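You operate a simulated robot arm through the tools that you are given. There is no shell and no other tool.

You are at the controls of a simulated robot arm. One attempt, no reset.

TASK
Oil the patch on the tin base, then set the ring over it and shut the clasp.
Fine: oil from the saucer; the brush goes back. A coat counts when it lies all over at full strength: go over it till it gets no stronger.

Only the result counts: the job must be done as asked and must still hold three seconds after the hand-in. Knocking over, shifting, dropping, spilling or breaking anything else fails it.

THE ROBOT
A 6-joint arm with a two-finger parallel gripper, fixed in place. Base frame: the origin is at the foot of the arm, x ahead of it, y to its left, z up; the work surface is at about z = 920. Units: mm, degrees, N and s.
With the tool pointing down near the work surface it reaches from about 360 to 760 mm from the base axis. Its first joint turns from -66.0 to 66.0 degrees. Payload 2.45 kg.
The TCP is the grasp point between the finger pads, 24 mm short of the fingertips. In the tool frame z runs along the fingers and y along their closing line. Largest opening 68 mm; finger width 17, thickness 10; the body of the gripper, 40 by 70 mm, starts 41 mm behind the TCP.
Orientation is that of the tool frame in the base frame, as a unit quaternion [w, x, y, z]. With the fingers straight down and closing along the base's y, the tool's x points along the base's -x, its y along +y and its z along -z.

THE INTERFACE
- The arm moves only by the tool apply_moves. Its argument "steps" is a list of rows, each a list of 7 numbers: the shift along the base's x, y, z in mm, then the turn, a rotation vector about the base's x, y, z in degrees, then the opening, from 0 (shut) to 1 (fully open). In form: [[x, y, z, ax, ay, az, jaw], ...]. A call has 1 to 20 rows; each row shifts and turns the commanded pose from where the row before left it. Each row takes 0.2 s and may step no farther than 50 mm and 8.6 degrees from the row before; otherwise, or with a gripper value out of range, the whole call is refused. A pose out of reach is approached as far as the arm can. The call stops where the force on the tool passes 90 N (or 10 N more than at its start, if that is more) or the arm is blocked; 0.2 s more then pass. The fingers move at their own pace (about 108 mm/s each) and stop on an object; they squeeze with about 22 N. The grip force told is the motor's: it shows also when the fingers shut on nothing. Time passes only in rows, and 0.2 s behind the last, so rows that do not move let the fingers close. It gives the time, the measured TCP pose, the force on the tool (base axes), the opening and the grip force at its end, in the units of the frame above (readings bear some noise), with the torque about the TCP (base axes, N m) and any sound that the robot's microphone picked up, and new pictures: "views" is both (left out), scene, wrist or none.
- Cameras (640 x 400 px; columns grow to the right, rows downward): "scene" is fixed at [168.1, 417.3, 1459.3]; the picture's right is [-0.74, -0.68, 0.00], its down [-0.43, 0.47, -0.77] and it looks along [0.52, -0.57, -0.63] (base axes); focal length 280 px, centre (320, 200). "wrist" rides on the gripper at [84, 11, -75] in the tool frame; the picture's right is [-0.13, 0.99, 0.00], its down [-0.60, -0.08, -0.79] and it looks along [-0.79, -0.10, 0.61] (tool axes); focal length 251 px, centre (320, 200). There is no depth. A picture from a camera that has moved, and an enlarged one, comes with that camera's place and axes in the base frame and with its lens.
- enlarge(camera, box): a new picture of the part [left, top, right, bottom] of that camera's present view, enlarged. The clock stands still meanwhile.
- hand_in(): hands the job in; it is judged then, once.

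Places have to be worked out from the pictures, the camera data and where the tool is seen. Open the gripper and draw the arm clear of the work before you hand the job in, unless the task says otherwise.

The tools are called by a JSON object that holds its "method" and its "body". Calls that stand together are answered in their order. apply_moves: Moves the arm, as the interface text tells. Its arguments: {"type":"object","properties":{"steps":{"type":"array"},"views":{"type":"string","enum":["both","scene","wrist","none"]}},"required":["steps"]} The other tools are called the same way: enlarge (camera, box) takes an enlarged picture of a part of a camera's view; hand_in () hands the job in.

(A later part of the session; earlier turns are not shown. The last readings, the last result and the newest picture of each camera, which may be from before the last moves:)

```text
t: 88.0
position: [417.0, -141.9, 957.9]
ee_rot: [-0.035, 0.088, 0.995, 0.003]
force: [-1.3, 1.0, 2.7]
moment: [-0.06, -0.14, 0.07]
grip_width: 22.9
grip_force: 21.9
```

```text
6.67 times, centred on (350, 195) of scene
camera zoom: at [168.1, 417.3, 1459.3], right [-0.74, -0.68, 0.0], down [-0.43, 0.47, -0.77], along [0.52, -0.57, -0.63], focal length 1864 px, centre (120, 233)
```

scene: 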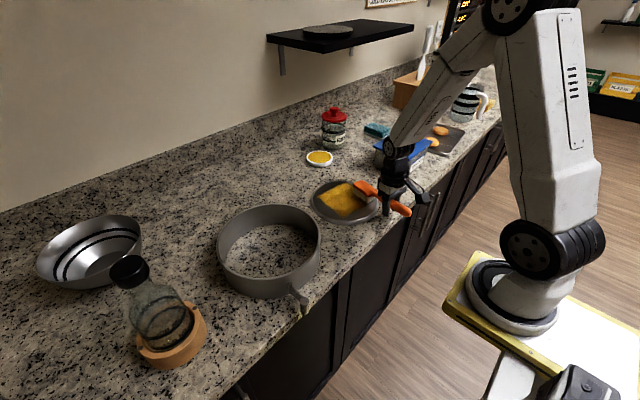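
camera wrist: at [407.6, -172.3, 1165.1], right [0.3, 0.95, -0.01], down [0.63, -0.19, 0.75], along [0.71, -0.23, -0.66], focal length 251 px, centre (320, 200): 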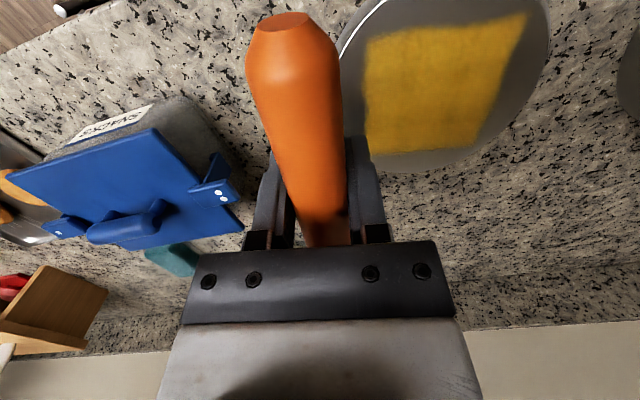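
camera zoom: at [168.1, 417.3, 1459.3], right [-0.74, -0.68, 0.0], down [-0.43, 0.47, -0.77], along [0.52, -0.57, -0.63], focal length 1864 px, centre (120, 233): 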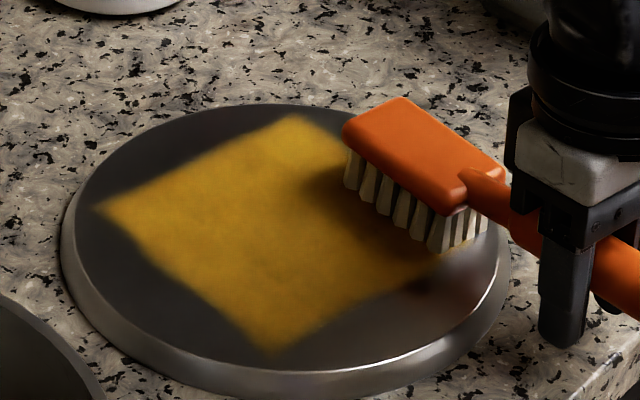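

Contact here is 2.7 N. Sweep the near band to and fro once more, then lift and compare the tint.

{"method": "apply_moves", "body": {"steps": [[2.08, 11.8, 0, 0, 0, 0, 0], [2.08, 11.8, 0, 0, 0, 0, 0], [2.08, 11.8, 0, 0, 0, 0, 0], [2.08, 11.8, 0, 0, 0, 0, 0], [2.08, 11.8, 0, 0, 0, 0, 0], [2.08, 11.8, 0, 0, 0, 0, 0], [2.08, 11.8, 0, 0, 0, 0, 0], [2.08, 11.8, 0, 0, 0, 0, 0], [2.08, 11.8, 0, 0, 0, 0, 0], [-2.08, -11.8, 0, 0, 0, 0, 0], [-2.08, -11.8, 0, 0, 0, 0, 0], [-2.08, -11.8, 0, 0, 0, 0, 0], [-2.08, -11.8, 0, 0, 0, 0, 0], [-2.08, -11.8, 0, 0, 0, 0, 0], [-2.08, -11.8, 0, 0, 0, 0, 0], [-2.08, -11.8, 0, 0, 0, 0, 0], [-2.08, -11.8, 0, 0, 0, 0, 0], [-2.08, -11.8, 0, 0, 0, 0, 0], [0, 0, 3, 0, 0, 0, 0]], "views": "none"}}

{"method": "apply_moves", "body": {"steps": [[0, 0, 12, 0, 0, 0, 0], [20, 0, 40, 0, 0, 0, 0], [23, -25, 40, 0, 0, 0, 0], [23, -30, 30, 0, 0, 0, 0], [0, 0, 0, 0, 0, 0, 0]], "views": "wrist"}}

{"method": "enlarge", "body": {"camera": "scene", "box": [310, 165, 390, 225]}}

{"method": "enlarge", "body": {"camera": "wrist", "box": [330, 0, 530, 200]}}

```text
t: 92.0
position: [416.5, -141.6, 960.2]
ee_rot: [-0.035, 0.088, 0.995, 0.003]
force: [-0.7, 0.1, -1.0]
moment: [0.02, 0.06, -0.01]
grip_width: 23.0
grip_force: 22.0
```

```text
refused: row 3 steps farther than a row can; nothing moved
```

```text
6.67 times, centred on (350, 195) of scene
camera zoom: at [168.1, 417.3, 1459.3], right [-0.74, -0.68, 0.0], down [-0.43, 0.47, -0.77], along [0.52, -0.57, -0.63], focal length 1864 px, centre (120, 233)
```

zoom: 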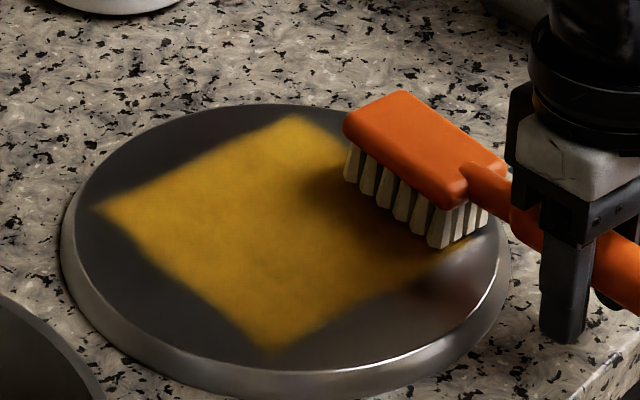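

```text
2.00 times, centred on (430, 100) of wrist
camera zoom: at [340.8, -118.0, 1041.3], right [0.3, 0.95, -0.01], down [0.64, -0.19, 0.75], along [0.71, -0.23, -0.66], focal length 503 px, centre (100, 400)
```

zoom: 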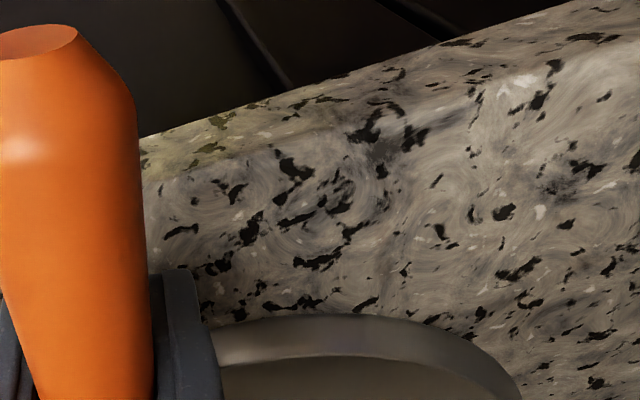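

The sweep was done; only the departure call was refused for a too-long row. I'll lift again with shorter rows to the same vantage as before.

{"method": "apply_moves", "body": {"steps": [[0, 0, 12, 0, 0, 0, 0], [15, 0, 40, 0, 0, 0, 0], [17, -15, 40, 0, 0, 0, 0], [17, -20, 30, 0, 0, 0, 0], [17, -20, 0, 0, 0, 0, 0], [0, 0, 0, 0, 0, 0, 0]], "views": "wrist"}}

{"method": "enlarge", "body": {"camera": "scene", "box": [310, 165, 390, 225]}}

{"method": "enlarge", "body": {"camera": "wrist", "box": [330, 0, 530, 200]}}

```text
t: 93.4
position: [481.5, -199.3, 1081.5]
ee_rot: [-0.036, 0.086, 0.996, 0.003]
force: [0.5, 0.2, -0.2]
moment: [-0.02, 0.08, -0.01]
grip_width: 23.1
grip_force: 21.9
camera wrist: at [405.9, -174.3, 1162.5], right [0.3, 0.95, -0.01], down [0.63, -0.19, 0.75], along [0.71, -0.23, -0.66], focal length 251 px, centre (320, 200)
```

wrist: 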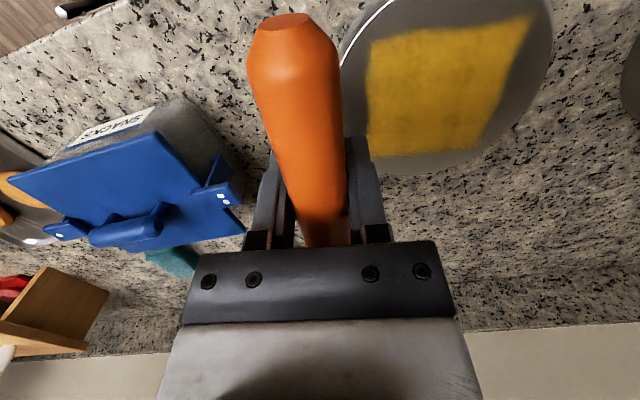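

```text
6.67 times, centred on (350, 195) of scene
camera zoom: at [168.1, 417.3, 1459.3], right [-0.74, -0.68, 0.0], down [-0.43, 0.47, -0.77], along [0.52, -0.57, -0.63], focal length 1864 px, centre (120, 233)
```

zoom: 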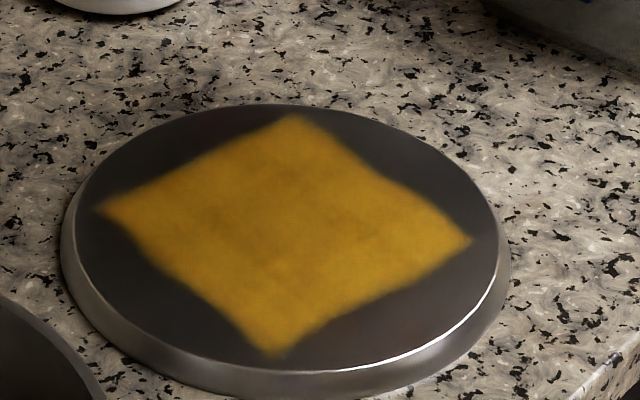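

```text
2.00 times, centred on (430, 100) of wrist
camera zoom: at [405.9, -174.3, 1162.5], right [0.3, 0.95, -0.01], down [0.63, -0.19, 0.75], along [0.71, -0.23, -0.66], focal length 503 px, centre (100, 400)
```

zoom: 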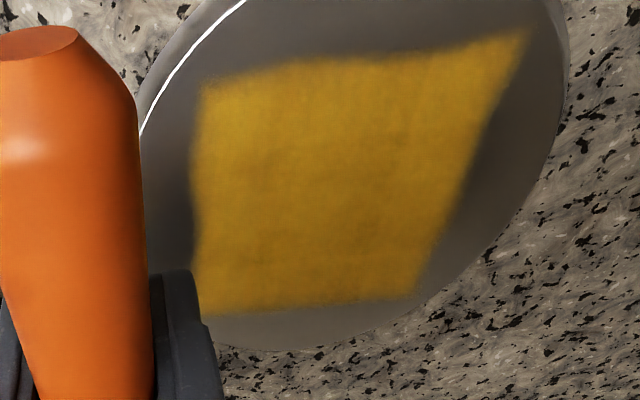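

{"method": "enlarge", "body": {"camera": "scene", "box": [318, 178, 384, 222]}}

{"method": "enlarge", "body": {"camera": "wrist", "box": [360, 10, 540, 165]}}

```text
9.09 times, centred on (351, 200) of scene
camera zoom: at [168.1, 417.3, 1459.3], right [-0.74, -0.68, 0.0], down [-0.43, 0.47, -0.77], along [0.52, -0.57, -0.63], focal length 2542 px, centre (38, 200)
```

zoom: 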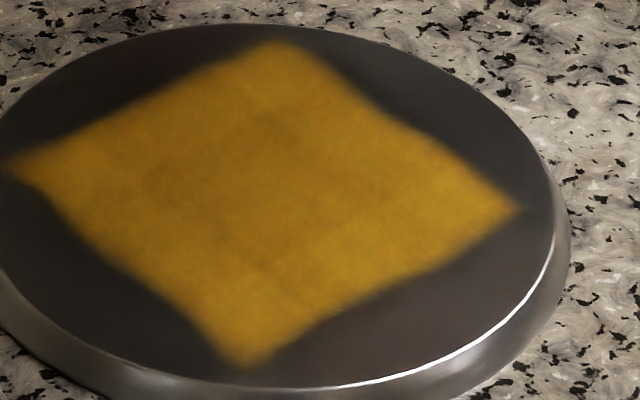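

```text
2.58 times, centred on (450, 88) of wrist
camera zoom: at [405.9, -174.3, 1162.5], right [0.3, 0.95, -0.01], down [0.63, -0.19, 0.75], along [0.71, -0.23, -0.66], focal length 649 px, centre (-16, 490)
```

zoom: 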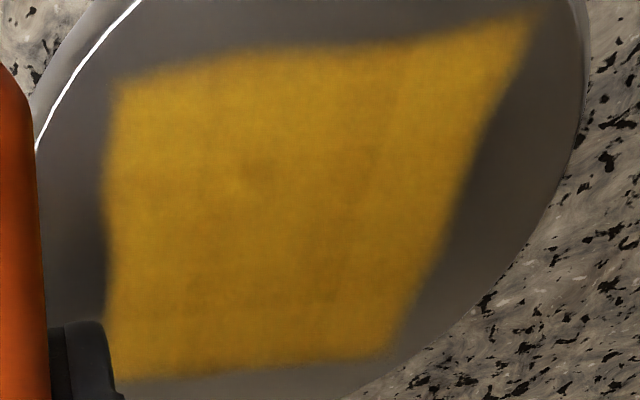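

The coat is nearly uniform, with faintly weaker spots in the middle. I'll dip once more and go over the middle with verified contact.

{"method": "apply_moves", "body": {"steps": [[36.5, -3.3, -8, 0, 0, 0, 0], [36.5, -3.3, -8, 0, 0, 0, 0], [36.5, -3.3, -8, 0, 0, 0, 0], [36.5, -3.3, -8, 0, 0, 0, 0], [36.5, -3.2, -8, 0, 0, 0, 0], [0, 0, -40, 0, 0, 0, 0], [0, 0, -20, 0, 0, 0, 0], [0, 0, -8, 0, 0, 0, 0], [0, 0, -4, 0, 0, 0, 0], [0, 0, 0, 0, 0, 0, 0]], "views": "none"}}

{"method": "enlarge", "body": {"camera": "scene", "box": [300, 135, 348, 175]}}

```text
t: 95.6
position: [664.8, -216.3, 970.4]
ee_rot: [-0.035, 0.087, 0.996, 0.004]
force: [0.0, 1.2, -1.0]
moment: [0.01, 0.07, 0.03]
grip_width: 23.0
grip_force: 22.5
```

```text
10.00 times, centred on (324, 155) of scene
camera zoom: at [168.1, 417.3, 1459.3], right [-0.74, -0.68, 0.0], down [-0.43, 0.47, -0.77], along [0.52, -0.57, -0.63], focal length 2796 px, centre (280, 650)
```

zoom: 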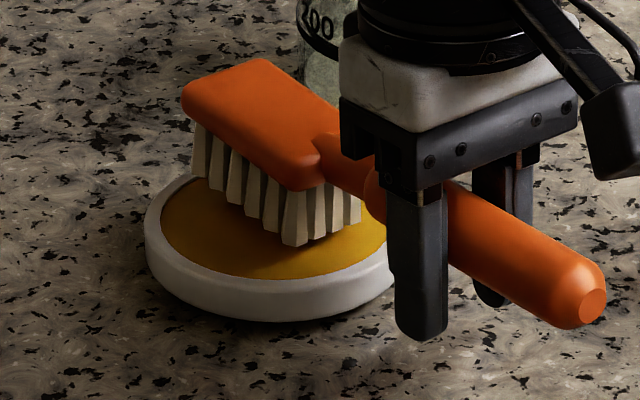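

The far corner of the bristles is close to the saucer's rim, so I'll shift (−5,+5) mm to centre it, then lower gently to contact.

{"method": "apply_moves", "body": {"steps": [[-5, 5.5, 0, 0, 0, 0, 0], [0, 0, -2, 0, 0, 0, 0], [0, 0, -1, 0, 0, 0, 0], [0, 0, -1, 0, 0, 0, 0], [0, 0, -0.5, 0, 0, 0, 0], [0, 0, 0, 0, 0, 0, 0]], "views": "none"}}

{"method": "enlarge", "body": {"camera": "scene", "box": [300, 135, 348, 175]}}

```text
t: 97.0
position: [660.2, -208.5, 965.8]
ee_rot: [-0.034, 0.086, 0.996, 0.003]
force: [0.3, 0.5, -0.6]
moment: [0.0, 0.06, 0.0]
grip_width: 23.2
grip_force: 21.9
```

```text
10.00 times, centred on (324, 155) of scene
camera zoom: at [168.1, 417.3, 1459.3], right [-0.74, -0.68, 0.0], down [-0.43, 0.47, -0.77], along [0.52, -0.57, -0.63], focal length 2796 px, centre (280, 650)
```

zoom: 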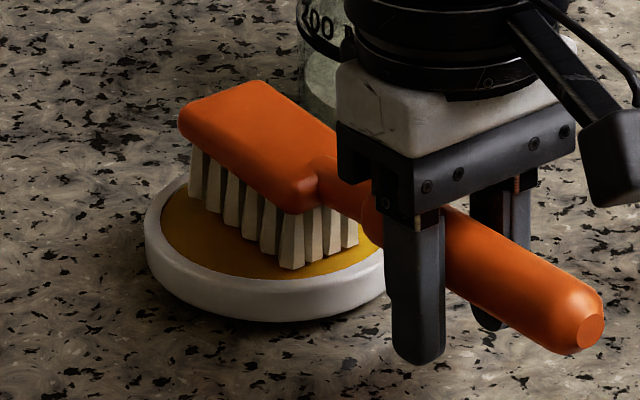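

Centred now. Lower the last bit to contact.

{"method": "apply_moves", "body": {"steps": [[0, 0, -0.6, 0, 0, 0, 0], [0, 0, -0.6, 0, 0, 0, 0], [0, 0, 0, 0, 0, 0, 0]], "views": "none"}}

```text
t: 97.8
position: [660.2, -209.3, 964.9]
ee_rot: [-0.035, 0.087, 0.996, 0.003]
force: [-1.0, -1.1, 3.2]
moment: [-0.08, -0.21, -0.06]
grip_width: 23.0
grip_force: 21.4
```

Oil contact at 3 N; dwell, lift and return to the patch, this time on bands between the earlier ones.

{"method": "apply_moves", "body": {"steps": [[1.5, 0, 0, 0, 0, 0, 0], [-3, 0, 0, 0, 0, 0, 0], [1.5, 0, 0, 0, 0, 0, 0], [0, 0, 10, 0, 0, 0, 0], [0, 0, 25, 0, 0, 0, 0], [0, 0, 40, 0, 0, 0, 0], [-39.4, 11.5, 0, 0, 0, 0, 0], [-39.4, 11.5, 0, 0, 0, 0, 0], [-39.4, 11.5, 0, 0, 0, 0, 0], [-39.5, 11.6, 0, 0, 0, 0, 0], [-39.5, 11.6, 0, 0, 0, 0, 0], [0, 0, -40, 0, 0, 0, 0], [0, 0, -35, 0, 0, 0, 0], [0, 0, -5, 0, 0, 0, 0], [0, 0, -1.5, 0, 0, 0, 0], [0, 0, -0.6, 0, 0, 0, 0], [0, 0, 0, 0, 0, 0, 0]], "views": "none"}}

```text
t: 101.4
position: [464.2, -150.2, 957.8]
ee_rot: [-0.034, 0.087, 0.996, 0.004]
force: [0.2, 0.1, -1.2]
moment: [0.01, 0.08, -0.01]
grip_width: 23.1
grip_force: 22.1
```

{"method": "apply_moves", "body": {"steps": [[0, 0, -0.5, 0, 0, 0, 0], [0, 0, -0.5, 0, 0, 0, 0], [0, 0, 0, 0, 0, 0, 0]], "views": "none"}}

```text
t: 102.2
position: [464.3, -150.3, 957.2]
ee_rot: [-0.034, 0.087, 0.996, 0.003]
force: [0.8, 0.3, 5.6]
moment: [-0.07, -0.44, 0.07]
grip_width: 23.1
grip_force: 22.3
```

Contact (5.6 N). Sweep forward and back.

{"method": "apply_moves", "body": {"steps": [[2.08, 11.8, 0, 0, 0, 0, 0], [2.08, 11.8, 0, 0, 0, 0, 0], [2.08, 11.8, 0, 0, 0, 0, 0], [2.08, 11.8, 0, 0, 0, 0, 0], [2.08, 11.8, 0, 0, 0, 0, 0], [2.08, 11.8, 0, 0, 0, 0, 0], [2.08, 11.8, 0, 0, 0, 0, 0], [2.08, 11.8, 0, 0, 0, 0, 0], [2.08, 11.8, 0, 0, 0, 0, 0], [-2.08, -11.8, 0, 0, 0, 0, 0], [-2.08, -11.8, 0, 0, 0, 0, 0], [-2.08, -11.8, 0, 0, 0, 0, 0], [-2.08, -11.8, 0, 0, 0, 0, 0], [-2.08, -11.8, 0, 0, 0, 0, 0], [-2.08, -11.8, 0, 0, 0, 0, 0], [-2.08, -11.8, 0, 0, 0, 0, 0], [-2.08, -11.8, 0, 0, 0, 0, 0], [-2.08, -11.8, 0, 0, 0, 0, 0], [0, 0, 0, 0, 0, 0, 0]], "views": "none"}}

```text
t: 106.2
position: [462.8, -151.1, 956.9]
ee_rot: [-0.036, 0.087, 0.996, 0.003]
force: [-0.4, 0.8, 2.3]
moment: [0.02, -0.1, 0.04]
grip_width: 23.0
grip_force: 21.9
```

Still in contact (2.3 N). Slide −28 mm along the patch, and sweep that overlapping band too.

{"method": "apply_moves", "body": {"steps": [[-14, 2.5, 0, 0, 0, 0, 0], [-14, 2.5, 0, 0, 0, 0, 0], [2.08, 11.8, 0, 0, 0, 0, 0], [2.08, 11.8, 0, 0, 0, 0, 0], [2.08, 11.8, 0, 0, 0, 0, 0], [2.08, 11.8, 0, 0, 0, 0, 0], [2.08, 11.8, 0, 0, 0, 0, 0], [2.08, 11.8, 0, 0, 0, 0, 0], [2.08, 11.8, 0, 0, 0, 0, 0], [2.08, 11.8, 0, 0, 0, 0, 0], [2.08, 11.8, 0, 0, 0, 0, 0], [0, 0, 0, 0, 0, 0, 0]], "views": "none"}}

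```text
t: 108.8
position: [453.3, -39.8, 956.9]
ee_rot: [-0.035, 0.087, 0.996, 0.003]
force: [0.0, 0.9, 2.1]
moment: [-0.04, -0.1, -0.01]
grip_width: 22.9
grip_force: 21.9
```

{"method": "apply_moves", "body": {"steps": [[-2.08, -11.8, 0, 0, 0, 0, 0], [-2.08, -11.8, 0, 0, 0, 0, 0], [-2.08, -11.8, 0, 0, 0, 0, 0], [-2.08, -11.8, 0, 0, 0, 0, 0], [-2.08, -11.8, 0, 0, 0, 0, 0], [-2.08, -11.8, 0, 0, 0, 0, 0], [-2.08, -11.8, 0, 0, 0, 0, 0], [-2.08, -11.8, 0, 0, 0, 0, 0], [-2.08, -11.8, 0, 0, 0, 0, 0], [0, 0, 15, 0, 0, 0, 0], [10, 0, 40, 0, 0, 0, 0], [17, -15, 40, 0, 0, 0, 0], [17, -20, 30, 0, 0, 0, 0], [4, -18, 0, 0, 0, 0, 0], [0, 0, 0, 0, 0, 0, 0]], "views": "wrist"}}

{"method": "enlarge", "body": {"camera": "scene", "box": [318, 178, 384, 222]}}

{"method": "enlarge", "body": {"camera": "wrist", "box": [360, 10, 540, 165]}}

```text
t: 112.0
position: [483.7, -198.5, 1083.0]
ee_rot: [-0.035, 0.086, 0.996, 0.003]
force: [-0.3, -0.7, -0.4]
moment: [0.04, 0.05, 0.02]
grip_width: 23.1
grip_force: 22.1
camera wrist: at [407.7, -174.6, 1163.9], right [0.3, 0.95, -0.01], down [0.63, -0.19, 0.75], along [0.71, -0.23, -0.66], focal length 251 px, centre (320, 200)
```

wrist: 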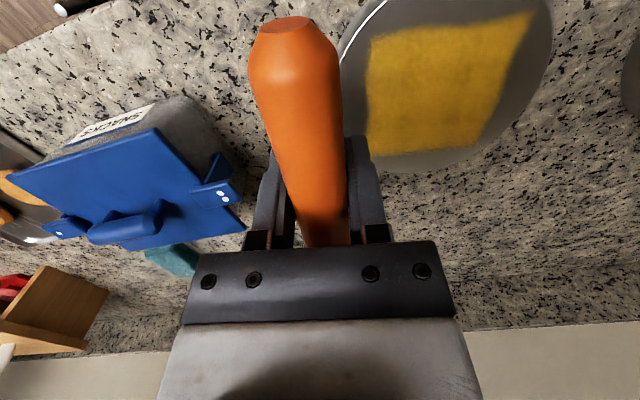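

```text
9.09 times, centred on (351, 200) of scene
camera zoom: at [168.1, 417.3, 1459.3], right [-0.74, -0.68, 0.0], down [-0.43, 0.47, -0.77], along [0.52, -0.57, -0.63], focal length 2542 px, centre (38, 200)
```

zoom: 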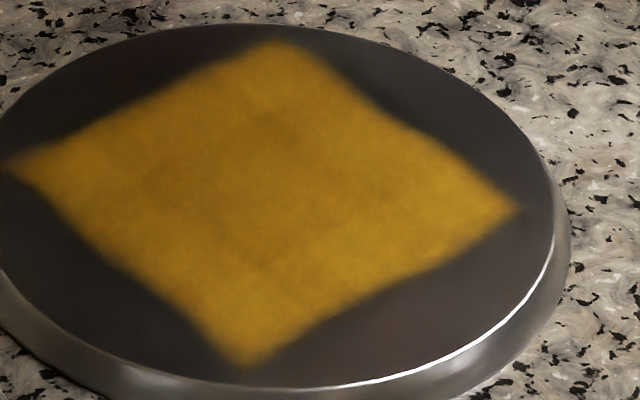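

```text
2.58 times, centred on (450, 88) of wrist
camera zoom: at [407.7, -174.6, 1163.9], right [0.3, 0.95, -0.01], down [0.63, -0.19, 0.75], along [0.71, -0.23, -0.66], focal length 649 px, centre (-16, 490)
```

zoom: 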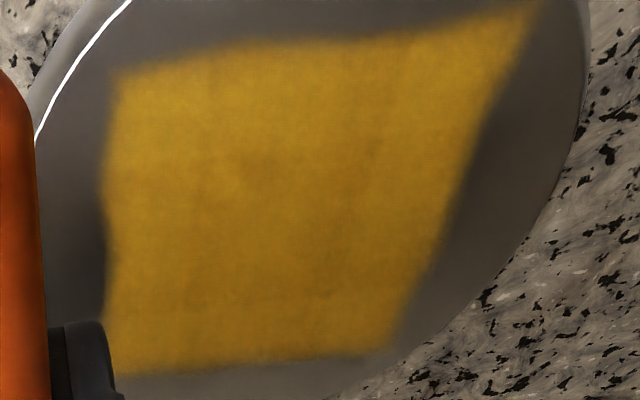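

The middle no longer changes, so it's saturated there. For safety one more pass on the far band, where contact was patchy earlier.

{"method": "apply_moves", "body": {"steps": [[1.7, 22, -40, 0, 0, 0, 0], [0, 22, -40, 0, 0, 0, 0], [0, 0, -35, 0, 0, 0, 0], [0, 0, -8, 0, 0, 0, 0], [0, 0, -0.6, 0, 0, 0, 0], [0, 0, 0, 0, 0, 0, 0]], "views": "none"}}

```text
t: 113.4
position: [483.8, -155.8, 958.8]
ee_rot: [-0.035, 0.087, 0.996, 0.003]
force: [-0.1, 0.2, -1.1]
moment: [0.02, 0.08, -0.01]
grip_width: 22.9
grip_force: 22.0
```

{"method": "apply_moves", "body": {"steps": [[0, 0, -0.7, 0, 0, 0, 0], [0, 0, -0.5, 0, 0, 0, 0], [0, 0, -0.4, 0, 0, 0, 0], [0, 0, 0, 0, 0, 0, 0]], "views": "none"}}

```text
t: 114.4
position: [484.7, -155.9, 958.4]
ee_rot: [-0.035, 0.087, 0.996, 0.003]
force: [0.2, -0.2, -1.3]
moment: [0.0, 0.06, 0.0]
grip_width: 22.8
grip_force: 21.8
```

{"method": "apply_moves", "body": {"steps": [[0, 0, -0.5, 0, 0, 0, 0], [0, 0, -0.4, 0, 0, 0, 0], [0, 0, 0, 0, 0, 0, 0]], "views": "none"}}

```text
t: 115.2
position: [485.1, -154.7, 956.9]
ee_rot: [-0.033, 0.087, 0.996, 0.004]
force: [-1.3, 2.8, 13.8]
moment: [0.0, -0.43, 0.09]
grip_width: 23.2
grip_force: 22.4
```

The low moment means the fingertips touched the disc too: the brush has crept up in the grip. I raise 7 mm and pitch 3° more so that only the bristles touch.

{"method": "apply_moves", "body": {"steps": [[0, 0, 7, 0, 0, 0, 0], [0, 0, 0, 0.52, 2.95, 0, 0], [0, 0, -1, 0, 0, 0, 0], [0, 0, 0, 0, 0, 0, 0]], "views": "none"}}

{"method": "enlarge", "body": {"camera": "scene", "box": [310, 165, 390, 225]}}

```text
t: 116.2
position: [485.8, -152.9, 962.2]
ee_rot: [-0.061, 0.087, 0.994, 0.006]
force: [0.1, -0.8, -1.7]
moment: [0.0, 0.05, -0.05]
grip_width: 23.0
grip_force: 21.6
```

```text
6.67 times, centred on (350, 195) of scene
camera zoom: at [168.1, 417.3, 1459.3], right [-0.74, -0.68, 0.0], down [-0.43, 0.47, -0.77], along [0.52, -0.57, -0.63], focal length 1864 px, centre (120, 233)
```

zoom: 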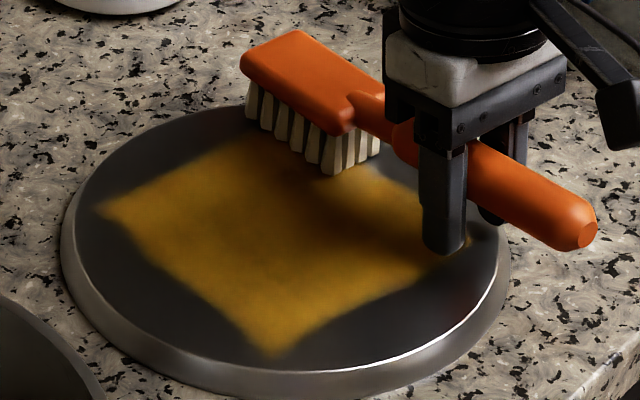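

{"method": "apply_moves", "body": {"steps": [[0, 0, -0.7, 0, 0, 0, 0], [0, 0, -0.5, 0, 0, 0, 0], [0, 0, 0, 0, 0, 0, 0]], "views": "none"}}

```text
t: 117.0
position: [484.1, -156.0, 959.6]
ee_rot: [-0.06, 0.087, 0.994, 0.006]
force: [0.3, 0.2, -1.0]
moment: [-0.01, 0.04, 0.0]
grip_width: 22.9
grip_force: 21.9
```

{"method": "apply_moves", "body": {"steps": [[0, 0, -0.5, 0, 0, 0, 0], [0, 0, -0.4, 0, 0, 0, 0], [0, 0, 0, 0, 0, 0, 0]], "views": "none"}}

```text
t: 117.8
position: [485.6, -155.1, 960.0]
ee_rot: [-0.06, 0.087, 0.994, 0.005]
force: [-2.7, -0.5, 8.4]
moment: [-0.1, -0.48, -0.07]
grip_width: 23.0
grip_force: 22.5
```

Bristle contact again (8.4 N). Ease 0.4 mm and sweep the far band to and fro.

{"method": "apply_moves", "body": {"steps": [[0, 0, 0.4, 0, 0, 0, 0], [2.08, 11.8, 0, 0, 0, 0, 0], [2.08, 11.8, 0, 0, 0, 0, 0], [2.08, 11.8, 0, 0, 0, 0, 0], [2.08, 11.8, 0, 0, 0, 0, 0], [2.08, 11.8, 0, 0, 0, 0, 0], [2.08, 11.8, 0, 0, 0, 0, 0], [2.08, 11.8, 0, 0, 0, 0, 0], [2.08, 11.8, 0, 0, 0, 0, 0], [2.08, 11.8, 0, 0, 0, 0, 0], [0, 0, 0, 0, 0, 0, 0]], "views": "none"}}

```text
t: 120.2
position: [504.4, -49.2, 959.7]
ee_rot: [-0.062, 0.087, 0.994, 0.005]
force: [-0.4, -0.4, -0.8]
moment: [0.04, 0.05, -0.03]
grip_width: 23.1
grip_force: 21.8
```

{"method": "apply_moves", "body": {"steps": [[0, 0, -0.7, 0, 0, 0, 0], [0, 0, 0, 0, 0, 0, 0]], "views": "none"}}

```text
t: 120.8
position: [503.9, -48.8, 959.3]
ee_rot: [-0.061, 0.087, 0.994, 0.006]
force: [-0.6, -0.1, 1.6]
moment: [-0.01, -0.08, 0.04]
grip_width: 23.0
grip_force: 22.1
```

Light contact at the +y end now (1.6 N); sweeping back with this height, then lifting to view.

{"method": "apply_moves", "body": {"steps": [[0, 0, -0.2, 0, 0, 0, 0], [-2.08, -11.8, 0, 0, 0, 0, 0], [-2.08, -11.8, 0, 0, 0, 0, 0], [-2.08, -11.8, 0, 0, 0, 0, 0], [-2.08, -11.8, 0, 0, 0, 0, 0], [-2.08, -11.8, 0, 0, 0, 0, 0], [-2.08, -11.8, 0, 0, 0, 0, 0], [-2.08, -11.8, 0, 0, 0, 0, 0], [-2.08, -11.8, 0, 0, 0, 0, 0], [-2.08, -11.8, 0, 0, 0, 0, 0], [0, 0, 15, 0, 0, 0, 0], [0, 0, 40, 0, 0, 0, 0], [0, -20, 40, 0, 0, 0, 0], [0, -22, 30, 0, 0, 0, 0], [0, 0, 0, 0, 0, 0, 0]], "views": "both"}}

{"method": "enlarge", "body": {"camera": "scene", "box": [318, 178, 384, 222]}}

{"method": "enlarge", "body": {"camera": "wrist", "box": [360, 10, 540, 165]}}

```text
t: 124.0
position: [484.5, -197.7, 1085.1]
ee_rot: [-0.061, 0.087, 0.994, 0.006]
force: [-0.3, -0.6, -0.1]
moment: [0.0, 0.0, -0.02]
grip_width: 23.1
grip_force: 22.2
camera wrist: at [412.8, -174.6, 1169.5], right [0.3, 0.95, -0.02], down [0.67, -0.2, 0.71], along [0.68, -0.22, -0.7], focal length 251 px, centre (320, 200)
```

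scene: 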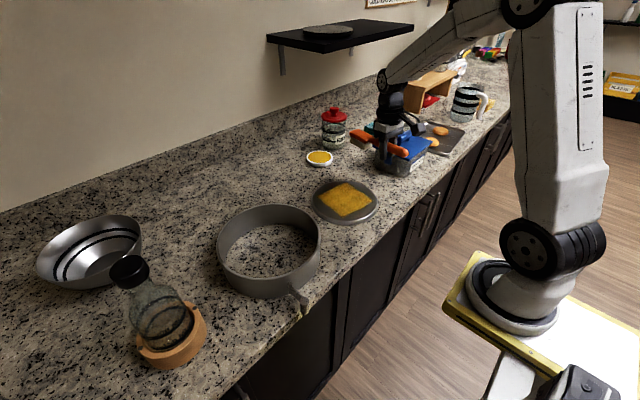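
wrist: 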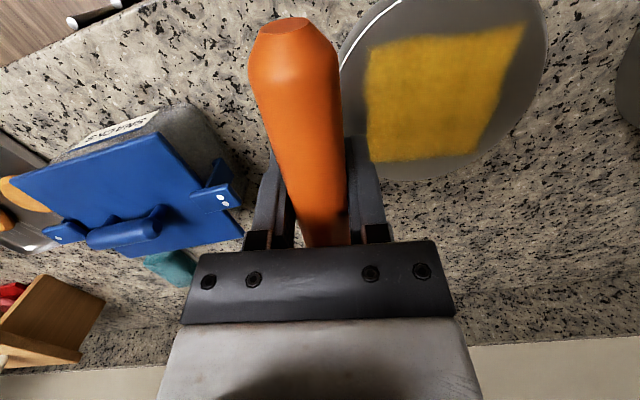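

```text
9.09 times, centred on (351, 200) of scene
camera zoom: at [168.1, 417.3, 1459.3], right [-0.74, -0.68, 0.0], down [-0.43, 0.47, -0.77], along [0.52, -0.57, -0.63], focal length 2542 px, centre (38, 200)
```

zoom: 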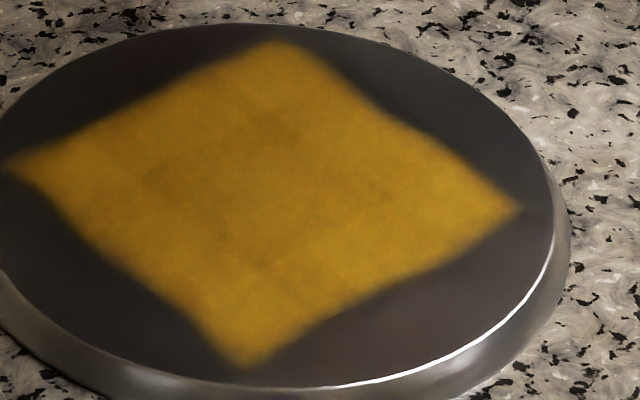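

```text
2.58 times, centred on (450, 88) of wrist
camera zoom: at [412.8, -174.6, 1169.5], right [0.3, 0.95, -0.02], down [0.67, -0.2, 0.71], along [0.68, -0.22, -0.7], focal length 649 px, centre (-16, 490)
```

zoom: 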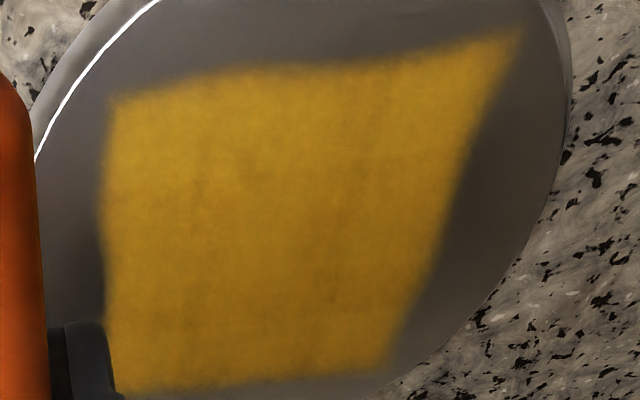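

The coat is unchanged by the extra pass, so it's at full strength and even. Now the brush goes back: I carry it over, turning +100° about z to its original heading.

{"method": "apply_moves", "body": {"steps": [[18, 32.3, -2, 0, 0, 8.34, 0], [18, 32.3, -2, 0, 0, 8.34, 0], [18, 32.3, -2, 0, 0, 8.34, 0], [18, 32.3, -2, 0, 0, 8.34, 0], [18, 32.3, -2, 0, 0, 8.34, 0], [18, 32.3, -2, 0, 0, 8.34, 0], [18, 32.3, -2, 0, 0, 8.34, 0], [18, 32.3, -2, 0, 0, 8.34, 0], [18, 32.3, -2, 0, 0, 8.34, 0], [18, 32.3, -2, 0, 0, 8.34, 0], [18, 32.3, -2, 0, 0, 8.3, 0], [18, 32.3, -2, 0, 0, 8.3, 0], [0, 0, 0, 0, 0, 0, 0]]}}

{"method": "enlarge", "body": {"camera": "scene", "box": [150, 150, 260, 250]}}

```text
t: 126.8
position: [702.5, 190.3, 1060.4]
ee_rot: [0.043, 0.706, -0.705, 0.042]
force: [0.0, 0.0, -1.5]
moment: [-0.04, -0.02, -0.02]
grip_width: 23.1
grip_force: 22.4
camera wrist: at [691.3, 115.5, 1145.8], right [-0.99, 0.13, -0.02], down [0.08, 0.7, 0.71], along [0.1, 0.71, -0.7], focal length 251 px, centre (320, 200)
```

scene: 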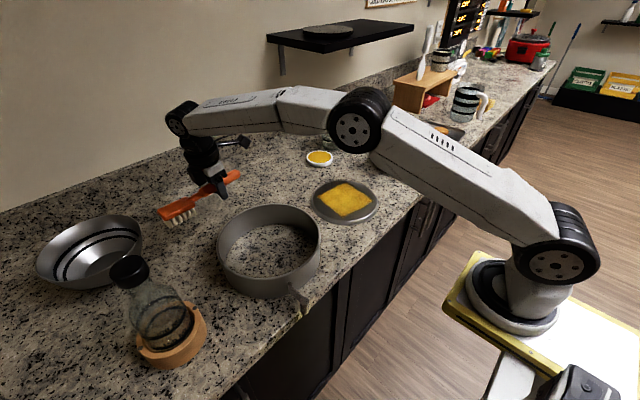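
wrist: 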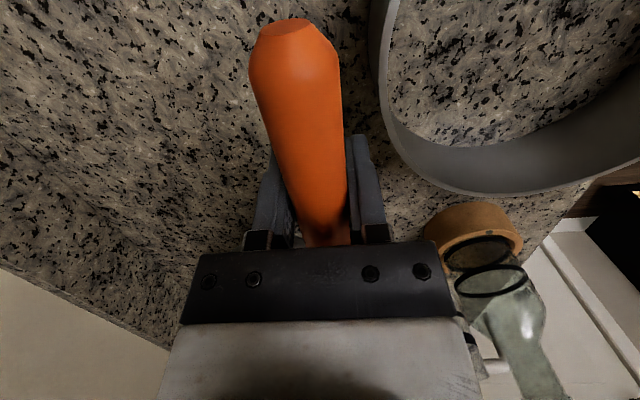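

```text
4.00 times, centred on (205, 200) of scene
camera zoom: at [168.1, 417.3, 1459.3], right [-0.74, -0.68, 0.0], down [-0.43, 0.47, -0.77], along [0.52, -0.57, -0.63], focal length 1119 px, centre (780, 200)
```

zoom: 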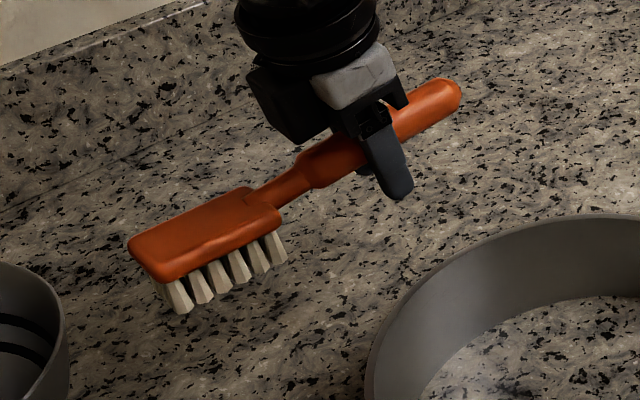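

Comparing with the original picture, the brush is still ≈3.5° head-up, so I'll pitch the tool 3.5° more to lay it flat, and move above its old place.

{"method": "apply_moves", "body": {"steps": [[0, 0, -10, -3.5, 0, 0, 0], [11, 2, -20, 0, 0, 0, 0], [11, 2, -20, 0, 0, 0, 0], [10, 2, -20, 0, 0, 0, 0], [0, 0, 0, 0, 0, 0, 0]]}}

{"method": "enlarge", "body": {"camera": "scene", "box": [150, 160, 260, 270]}}

```text
t: 128.0
position: [731.6, 194.4, 988.6]
ee_rot: [0.065, 0.704, -0.704, 0.065]
force: [-0.4, 0.1, -0.2]
moment: [-0.03, 0.0, -0.01]
grip_width: 22.8
grip_force: 22.2
out of reach, approached as far as the arm can: row 4
camera wrist: at [720.1, 125.3, 1079.6], right [-0.99, 0.13, -0.02], down [0.08, 0.74, 0.67], along [0.1, 0.66, -0.74], focal length 251 px, centre (320, 200)
```

scene: 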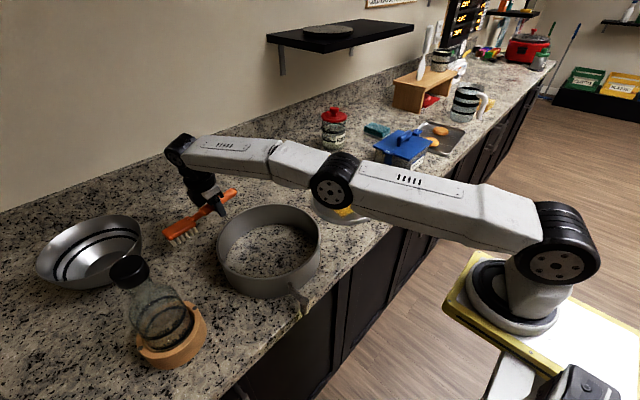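
wrist: 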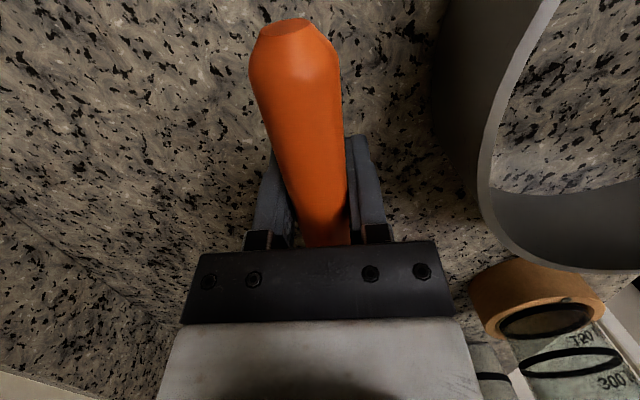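

```text
3.64 times, centred on (205, 215) of scene
camera zoom: at [168.1, 417.3, 1459.3], right [-0.74, -0.68, 0.0], down [-0.43, 0.47, -0.77], along [0.52, -0.57, -0.63], focal length 1017 px, centre (738, 146)
```

zoom: 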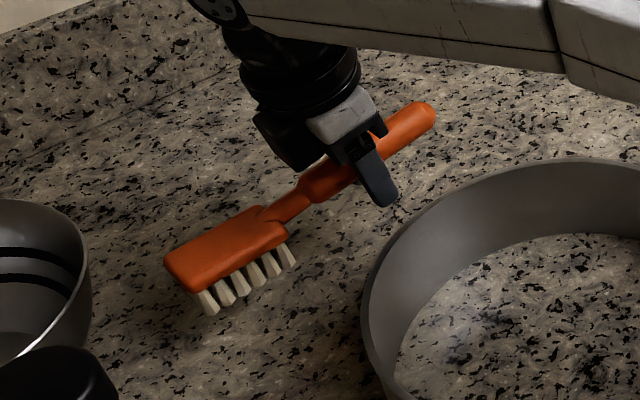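

The brush is now parallel to how it lay originally and within ~3 mm above its old spot. I'll lower it carefully to the counter.

{"method": "apply_moves", "body": {"steps": [[0, 0, -10, 0, 0, -1.5, 0], [0, 0, -12, 0, 0, 0, 0], [0, 0, -6, 0, 0, 0, 0], [0, 0, -3, 0, 0, 0, 0], [0, 0, 0, 0, 0, 0, 0]], "views": "scene"}}

{"method": "enlarge", "body": {"camera": "scene", "box": [150, 160, 260, 270]}}

```text
t: 129.2
position: [730.6, 196.2, 960.7]
ee_rot: [-0.065, -0.695, 0.713, -0.064]
force: [0.4, 0.3, -0.8]
moment: [-0.06, 0.0, -0.02]
grip_width: 23.1
grip_force: 21.7
```

scene: 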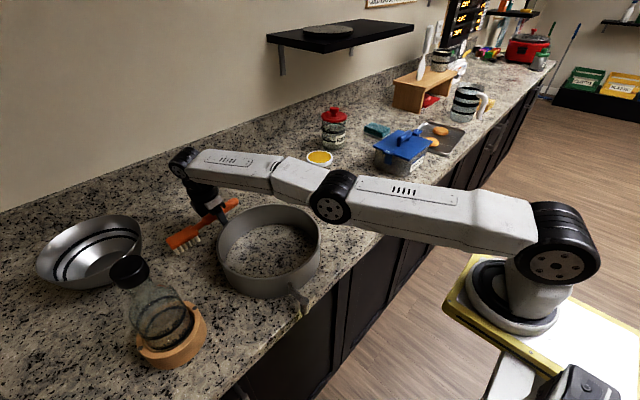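

```text
3.64 times, centred on (205, 215) of scene
camera zoom: at [168.1, 417.3, 1459.3], right [-0.74, -0.68, 0.0], down [-0.43, 0.47, -0.77], along [0.52, -0.57, -0.63], focal length 1017 px, centre (738, 146)
```

zoom: 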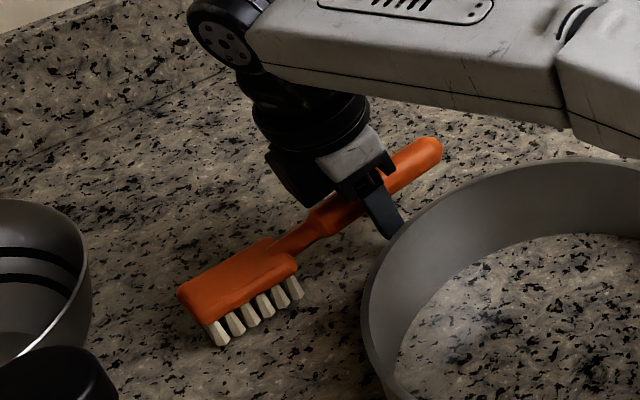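

About 8 mm left by comparison with the first picture. Lowering in small steps until the bristles touch.

{"method": "apply_moves", "body": {"steps": [[0, 0, -3, 0, 0, 0, 0], [0, 0, -2, 0, 0, 0, 0], [0, 0, -1, 0, 0, 0, 0], [0, 0, 0, 0, 0, 0, 0]], "views": "none"}}

```text
t: 130.2
position: [730.0, 195.1, 955.1]
ee_rot: [-0.065, -0.695, 0.713, -0.064]
force: [-0.6, -2.3, 5.8]
moment: [0.73, -0.02, 0.0]
grip_width: 23.2
grip_force: 22.1
```

The contact moment says the head's far end touched first, so it's ≈1.3° too head-down. I pitch back 1.3° and lower the rest.

{"method": "apply_moves", "body": {"steps": [[0, 0, 0, 1.3, 0, 0, 0], [0, 0, -1, 0, 0, 0, 0], [0, 0, -0.7, 0, 0, 0, 0], [0, 0, 0, 0, 0, 0, 0]], "views": "none"}}

```text
t: 131.2
position: [728.9, 196.1, 950.6]
ee_rot: [-0.058, -0.696, 0.714, -0.055]
force: [0.5, -0.3, -0.5]
moment: [-0.07, -0.01, -0.01]
grip_width: 22.9
grip_force: 21.8
```

{"method": "apply_moves", "body": {"steps": [[0, 0, 0, 0, 0, 0, 0]], "views": "scene"}}

{"method": "enlarge", "body": {"camera": "scene", "box": [150, 160, 260, 270]}}

```text
t: 131.6
position: [730.3, 195.0, 951.7]
ee_rot: [-0.057, -0.696, 0.714, -0.056]
force: [-0.2, 0.4, 0.3]
moment: [-0.05, -0.03, 0.03]
grip_width: 22.9
grip_force: 21.9
```

scene: 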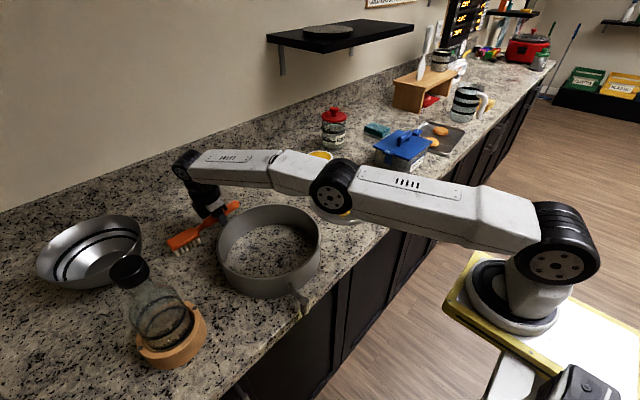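

```text
3.64 times, centred on (205, 215) of scene
camera zoom: at [168.1, 417.3, 1459.3], right [-0.74, -0.68, 0.0], down [-0.43, 0.47, -0.77], along [0.52, -0.57, -0.63], focal length 1017 px, centre (738, 146)
```

zoom: 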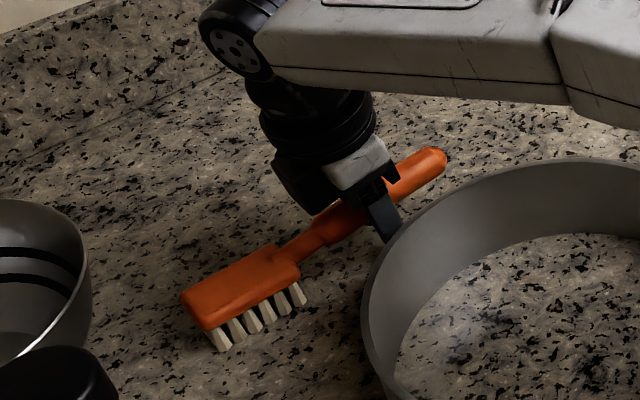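

The brush now matches its original place in the picture. I'll lower 0.5 mm more and open the fingers.

{"method": "apply_moves", "body": {"steps": [[0, 0, -0.6, 0, 0, 0, 0], [0, 0, 0, 0, 0, 0, 0.5], [0, 0, 0, 0, 0, 0, 1], [0, 0, 0, 0, 0, 0, 1]], "views": "both"}}

{"method": "enlarge", "body": {"camera": "scene", "box": [150, 160, 260, 270]}}

```text
t: 132.6
position: [730.1, 195.9, 951.7]
ee_rot: [-0.058, -0.695, 0.714, -0.055]
force: [-0.1, -0.6, -0.1]
moment: [0.01, 0.0, -0.01]
grip_width: 68.1
grip_force: 0.1
camera wrist: at [716.4, 125.3, 1039.1], right [-0.99, 0.15, -0.02], down [0.1, 0.72, 0.69], along [0.12, 0.68, -0.73], focal length 251 px, centre (320, 200)
```

scene: 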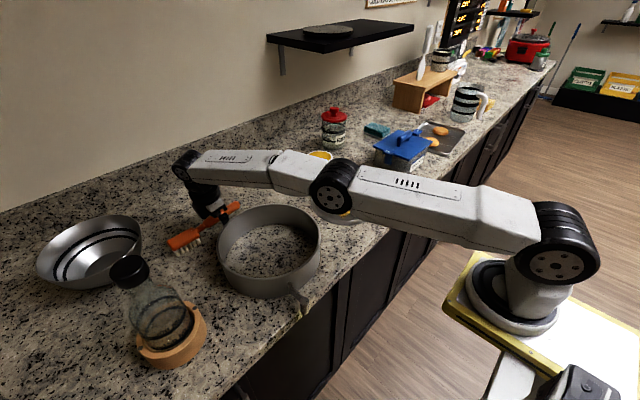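
wrist: 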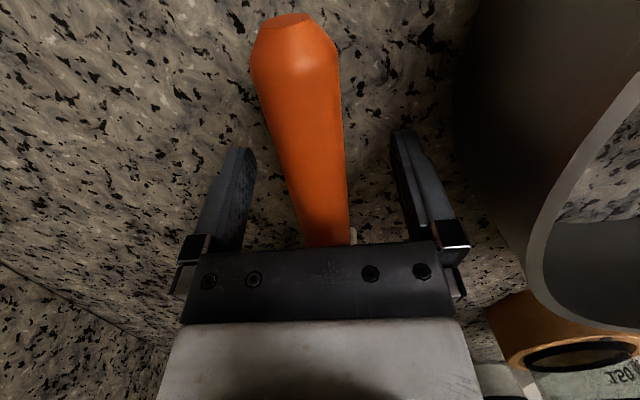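

```text
3.64 times, centred on (205, 215) of scene
camera zoom: at [168.1, 417.3, 1459.3], right [-0.74, -0.68, 0.0], down [-0.43, 0.47, -0.77], along [0.52, -0.57, -0.63], focal length 1017 px, centre (738, 146)
```

zoom: 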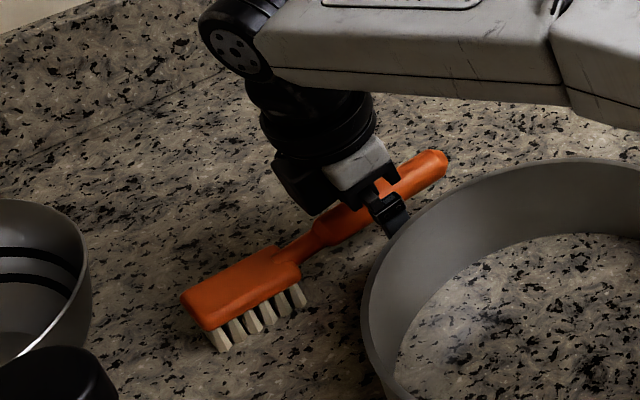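

The brush stayed in place, just as it lay originally. I'll raise clear, level the tool, and move to a vantage from which the wrist camera can see the ring's clasp.

{"method": "apply_moves", "body": {"steps": [[0, 0, 20, 0, 0, 0, 1], [0, 0, 30, 0, 0, 0, 1], [-10, -5, 30, 4.6, 0, 0, 1], [-20, -5, 30, 4.6, 0, 0.7, 1], [-40, 0, 25, 0, 0, -8, 1], [-40, 0, 20, 0, 0, -8.2, 1], [-40, 0, 0, 0, 0, -8.2, 1], [-40, 0, 0, 0, 0, -8.2, 1], [-40, 0, 0, 0, 0, -8.2, 1], [-40, 0, 0, 0, 0, -8.2, 1], [-40, 0, 0, 0, 0, -8.2, 1], [-40, 0, 0, 0, 0, -8.2, 1], [0, 5, 0, 0, 0, -8.2, 1], [0, 5, 0, 0, 0, -8.2, 1], [0, 0, 0, 0, 0, -7.3, 1], [0, 0, 0, 0, 0, 0, 1]]}}

{"method": "enlarge", "body": {"camera": "scene", "box": [265, 260, 325, 320]}}

{"method": "enlarge", "body": {"camera": "scene", "box": [200, 190, 340, 320]}}

```text
t: 136.0
position: [379.8, 195.9, 1106.1]
ee_rot: [0.001, 0.0, 1.0, 0.002]
force: [0.5, 0.0, -0.1]
moment: [-0.02, 0.03, 0.0]
grip_width: 67.8
grip_force: 0.0
camera wrist: at [295.3, 205.9, 1181.7], right [0.13, 0.99, 0.0], down [0.6, -0.08, 0.79], along [0.79, -0.1, -0.61], focal length 251 px, centre (320, 200)
```

scene: 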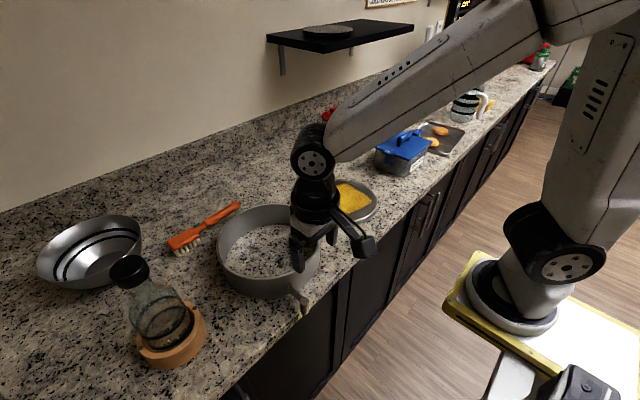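
wrist: 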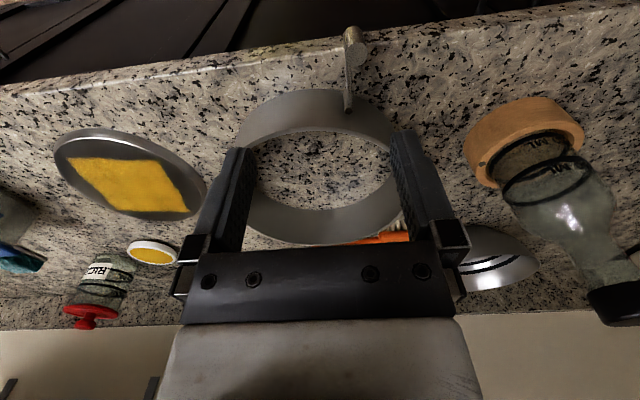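

```text
6.67 times, centred on (295, 290) of scene
camera zoom: at [168.1, 417.3, 1459.3], right [-0.74, -0.68, 0.0], down [-0.43, 0.47, -0.77], along [0.52, -0.57, -0.63], focal length 1864 px, centre (487, -400)
```

zoom: 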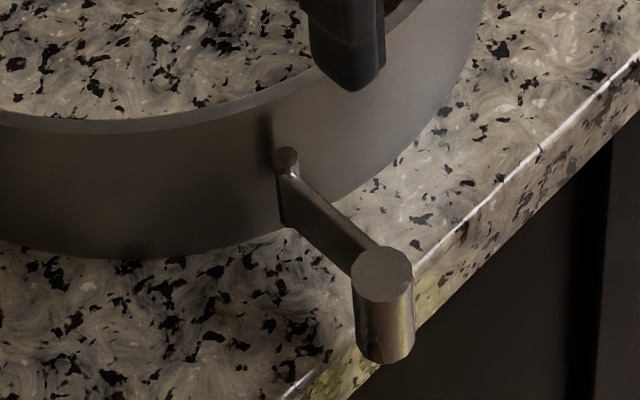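

```text
3.08 times, centred on (270, 255) of scene
camera zoom: at [168.1, 417.3, 1459.3], right [-0.74, -0.68, 0.0], down [-0.43, 0.47, -0.77], along [0.52, -0.57, -0.63], focal length 860 px, centre (474, 31)
```

zoom: 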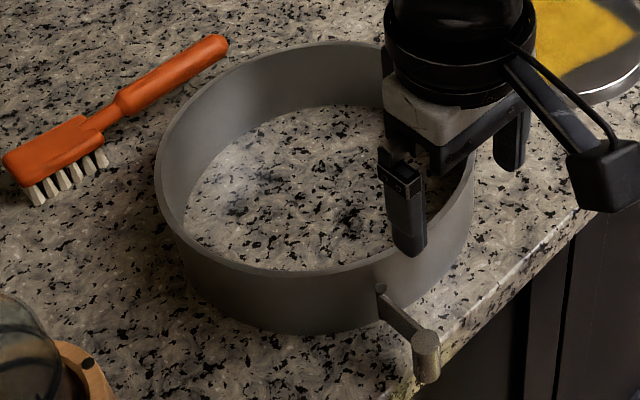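

{"method": "enlarge", "body": {"camera": "wrist", "box": [290, 10, 410, 130]}}

{"method": "enlarge", "body": {"camera": "wrist", "box": [210, 10, 450, 250]}}

```text
3.33 times, centred on (350, 70) of wrist
camera zoom: at [295.3, 205.9, 1181.7], right [0.13, 0.99, 0.0], down [0.6, -0.08, 0.79], along [0.79, -0.1, -0.61], focal length 838 px, centre (220, 633)
```

zoom: 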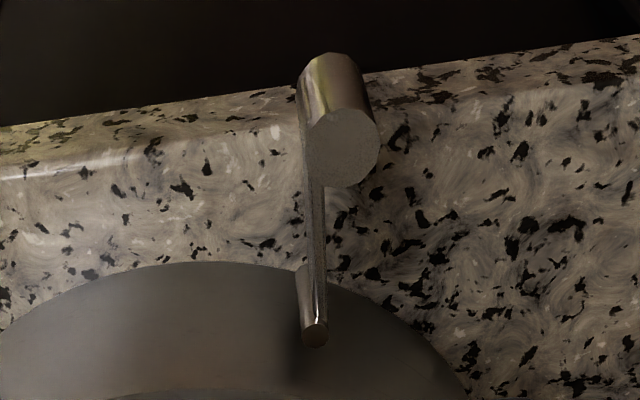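

```text
1.67 times, centred on (330, 130) of wrist
camera zoom: at [295.3, 205.9, 1181.7], right [0.13, 0.99, 0.0], down [0.6, -0.08, 0.79], along [0.79, -0.1, -0.61], focal length 419 px, centre (303, 317)
```

zoom: 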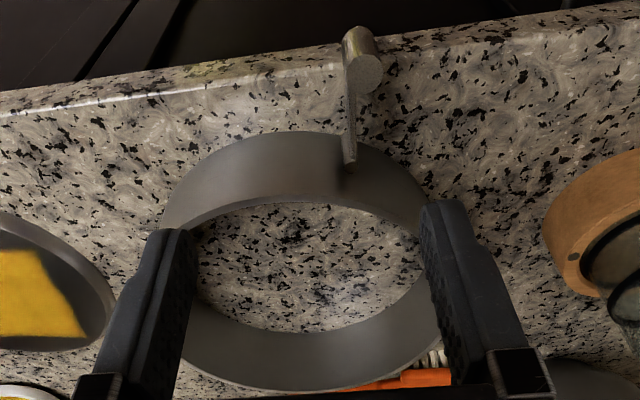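

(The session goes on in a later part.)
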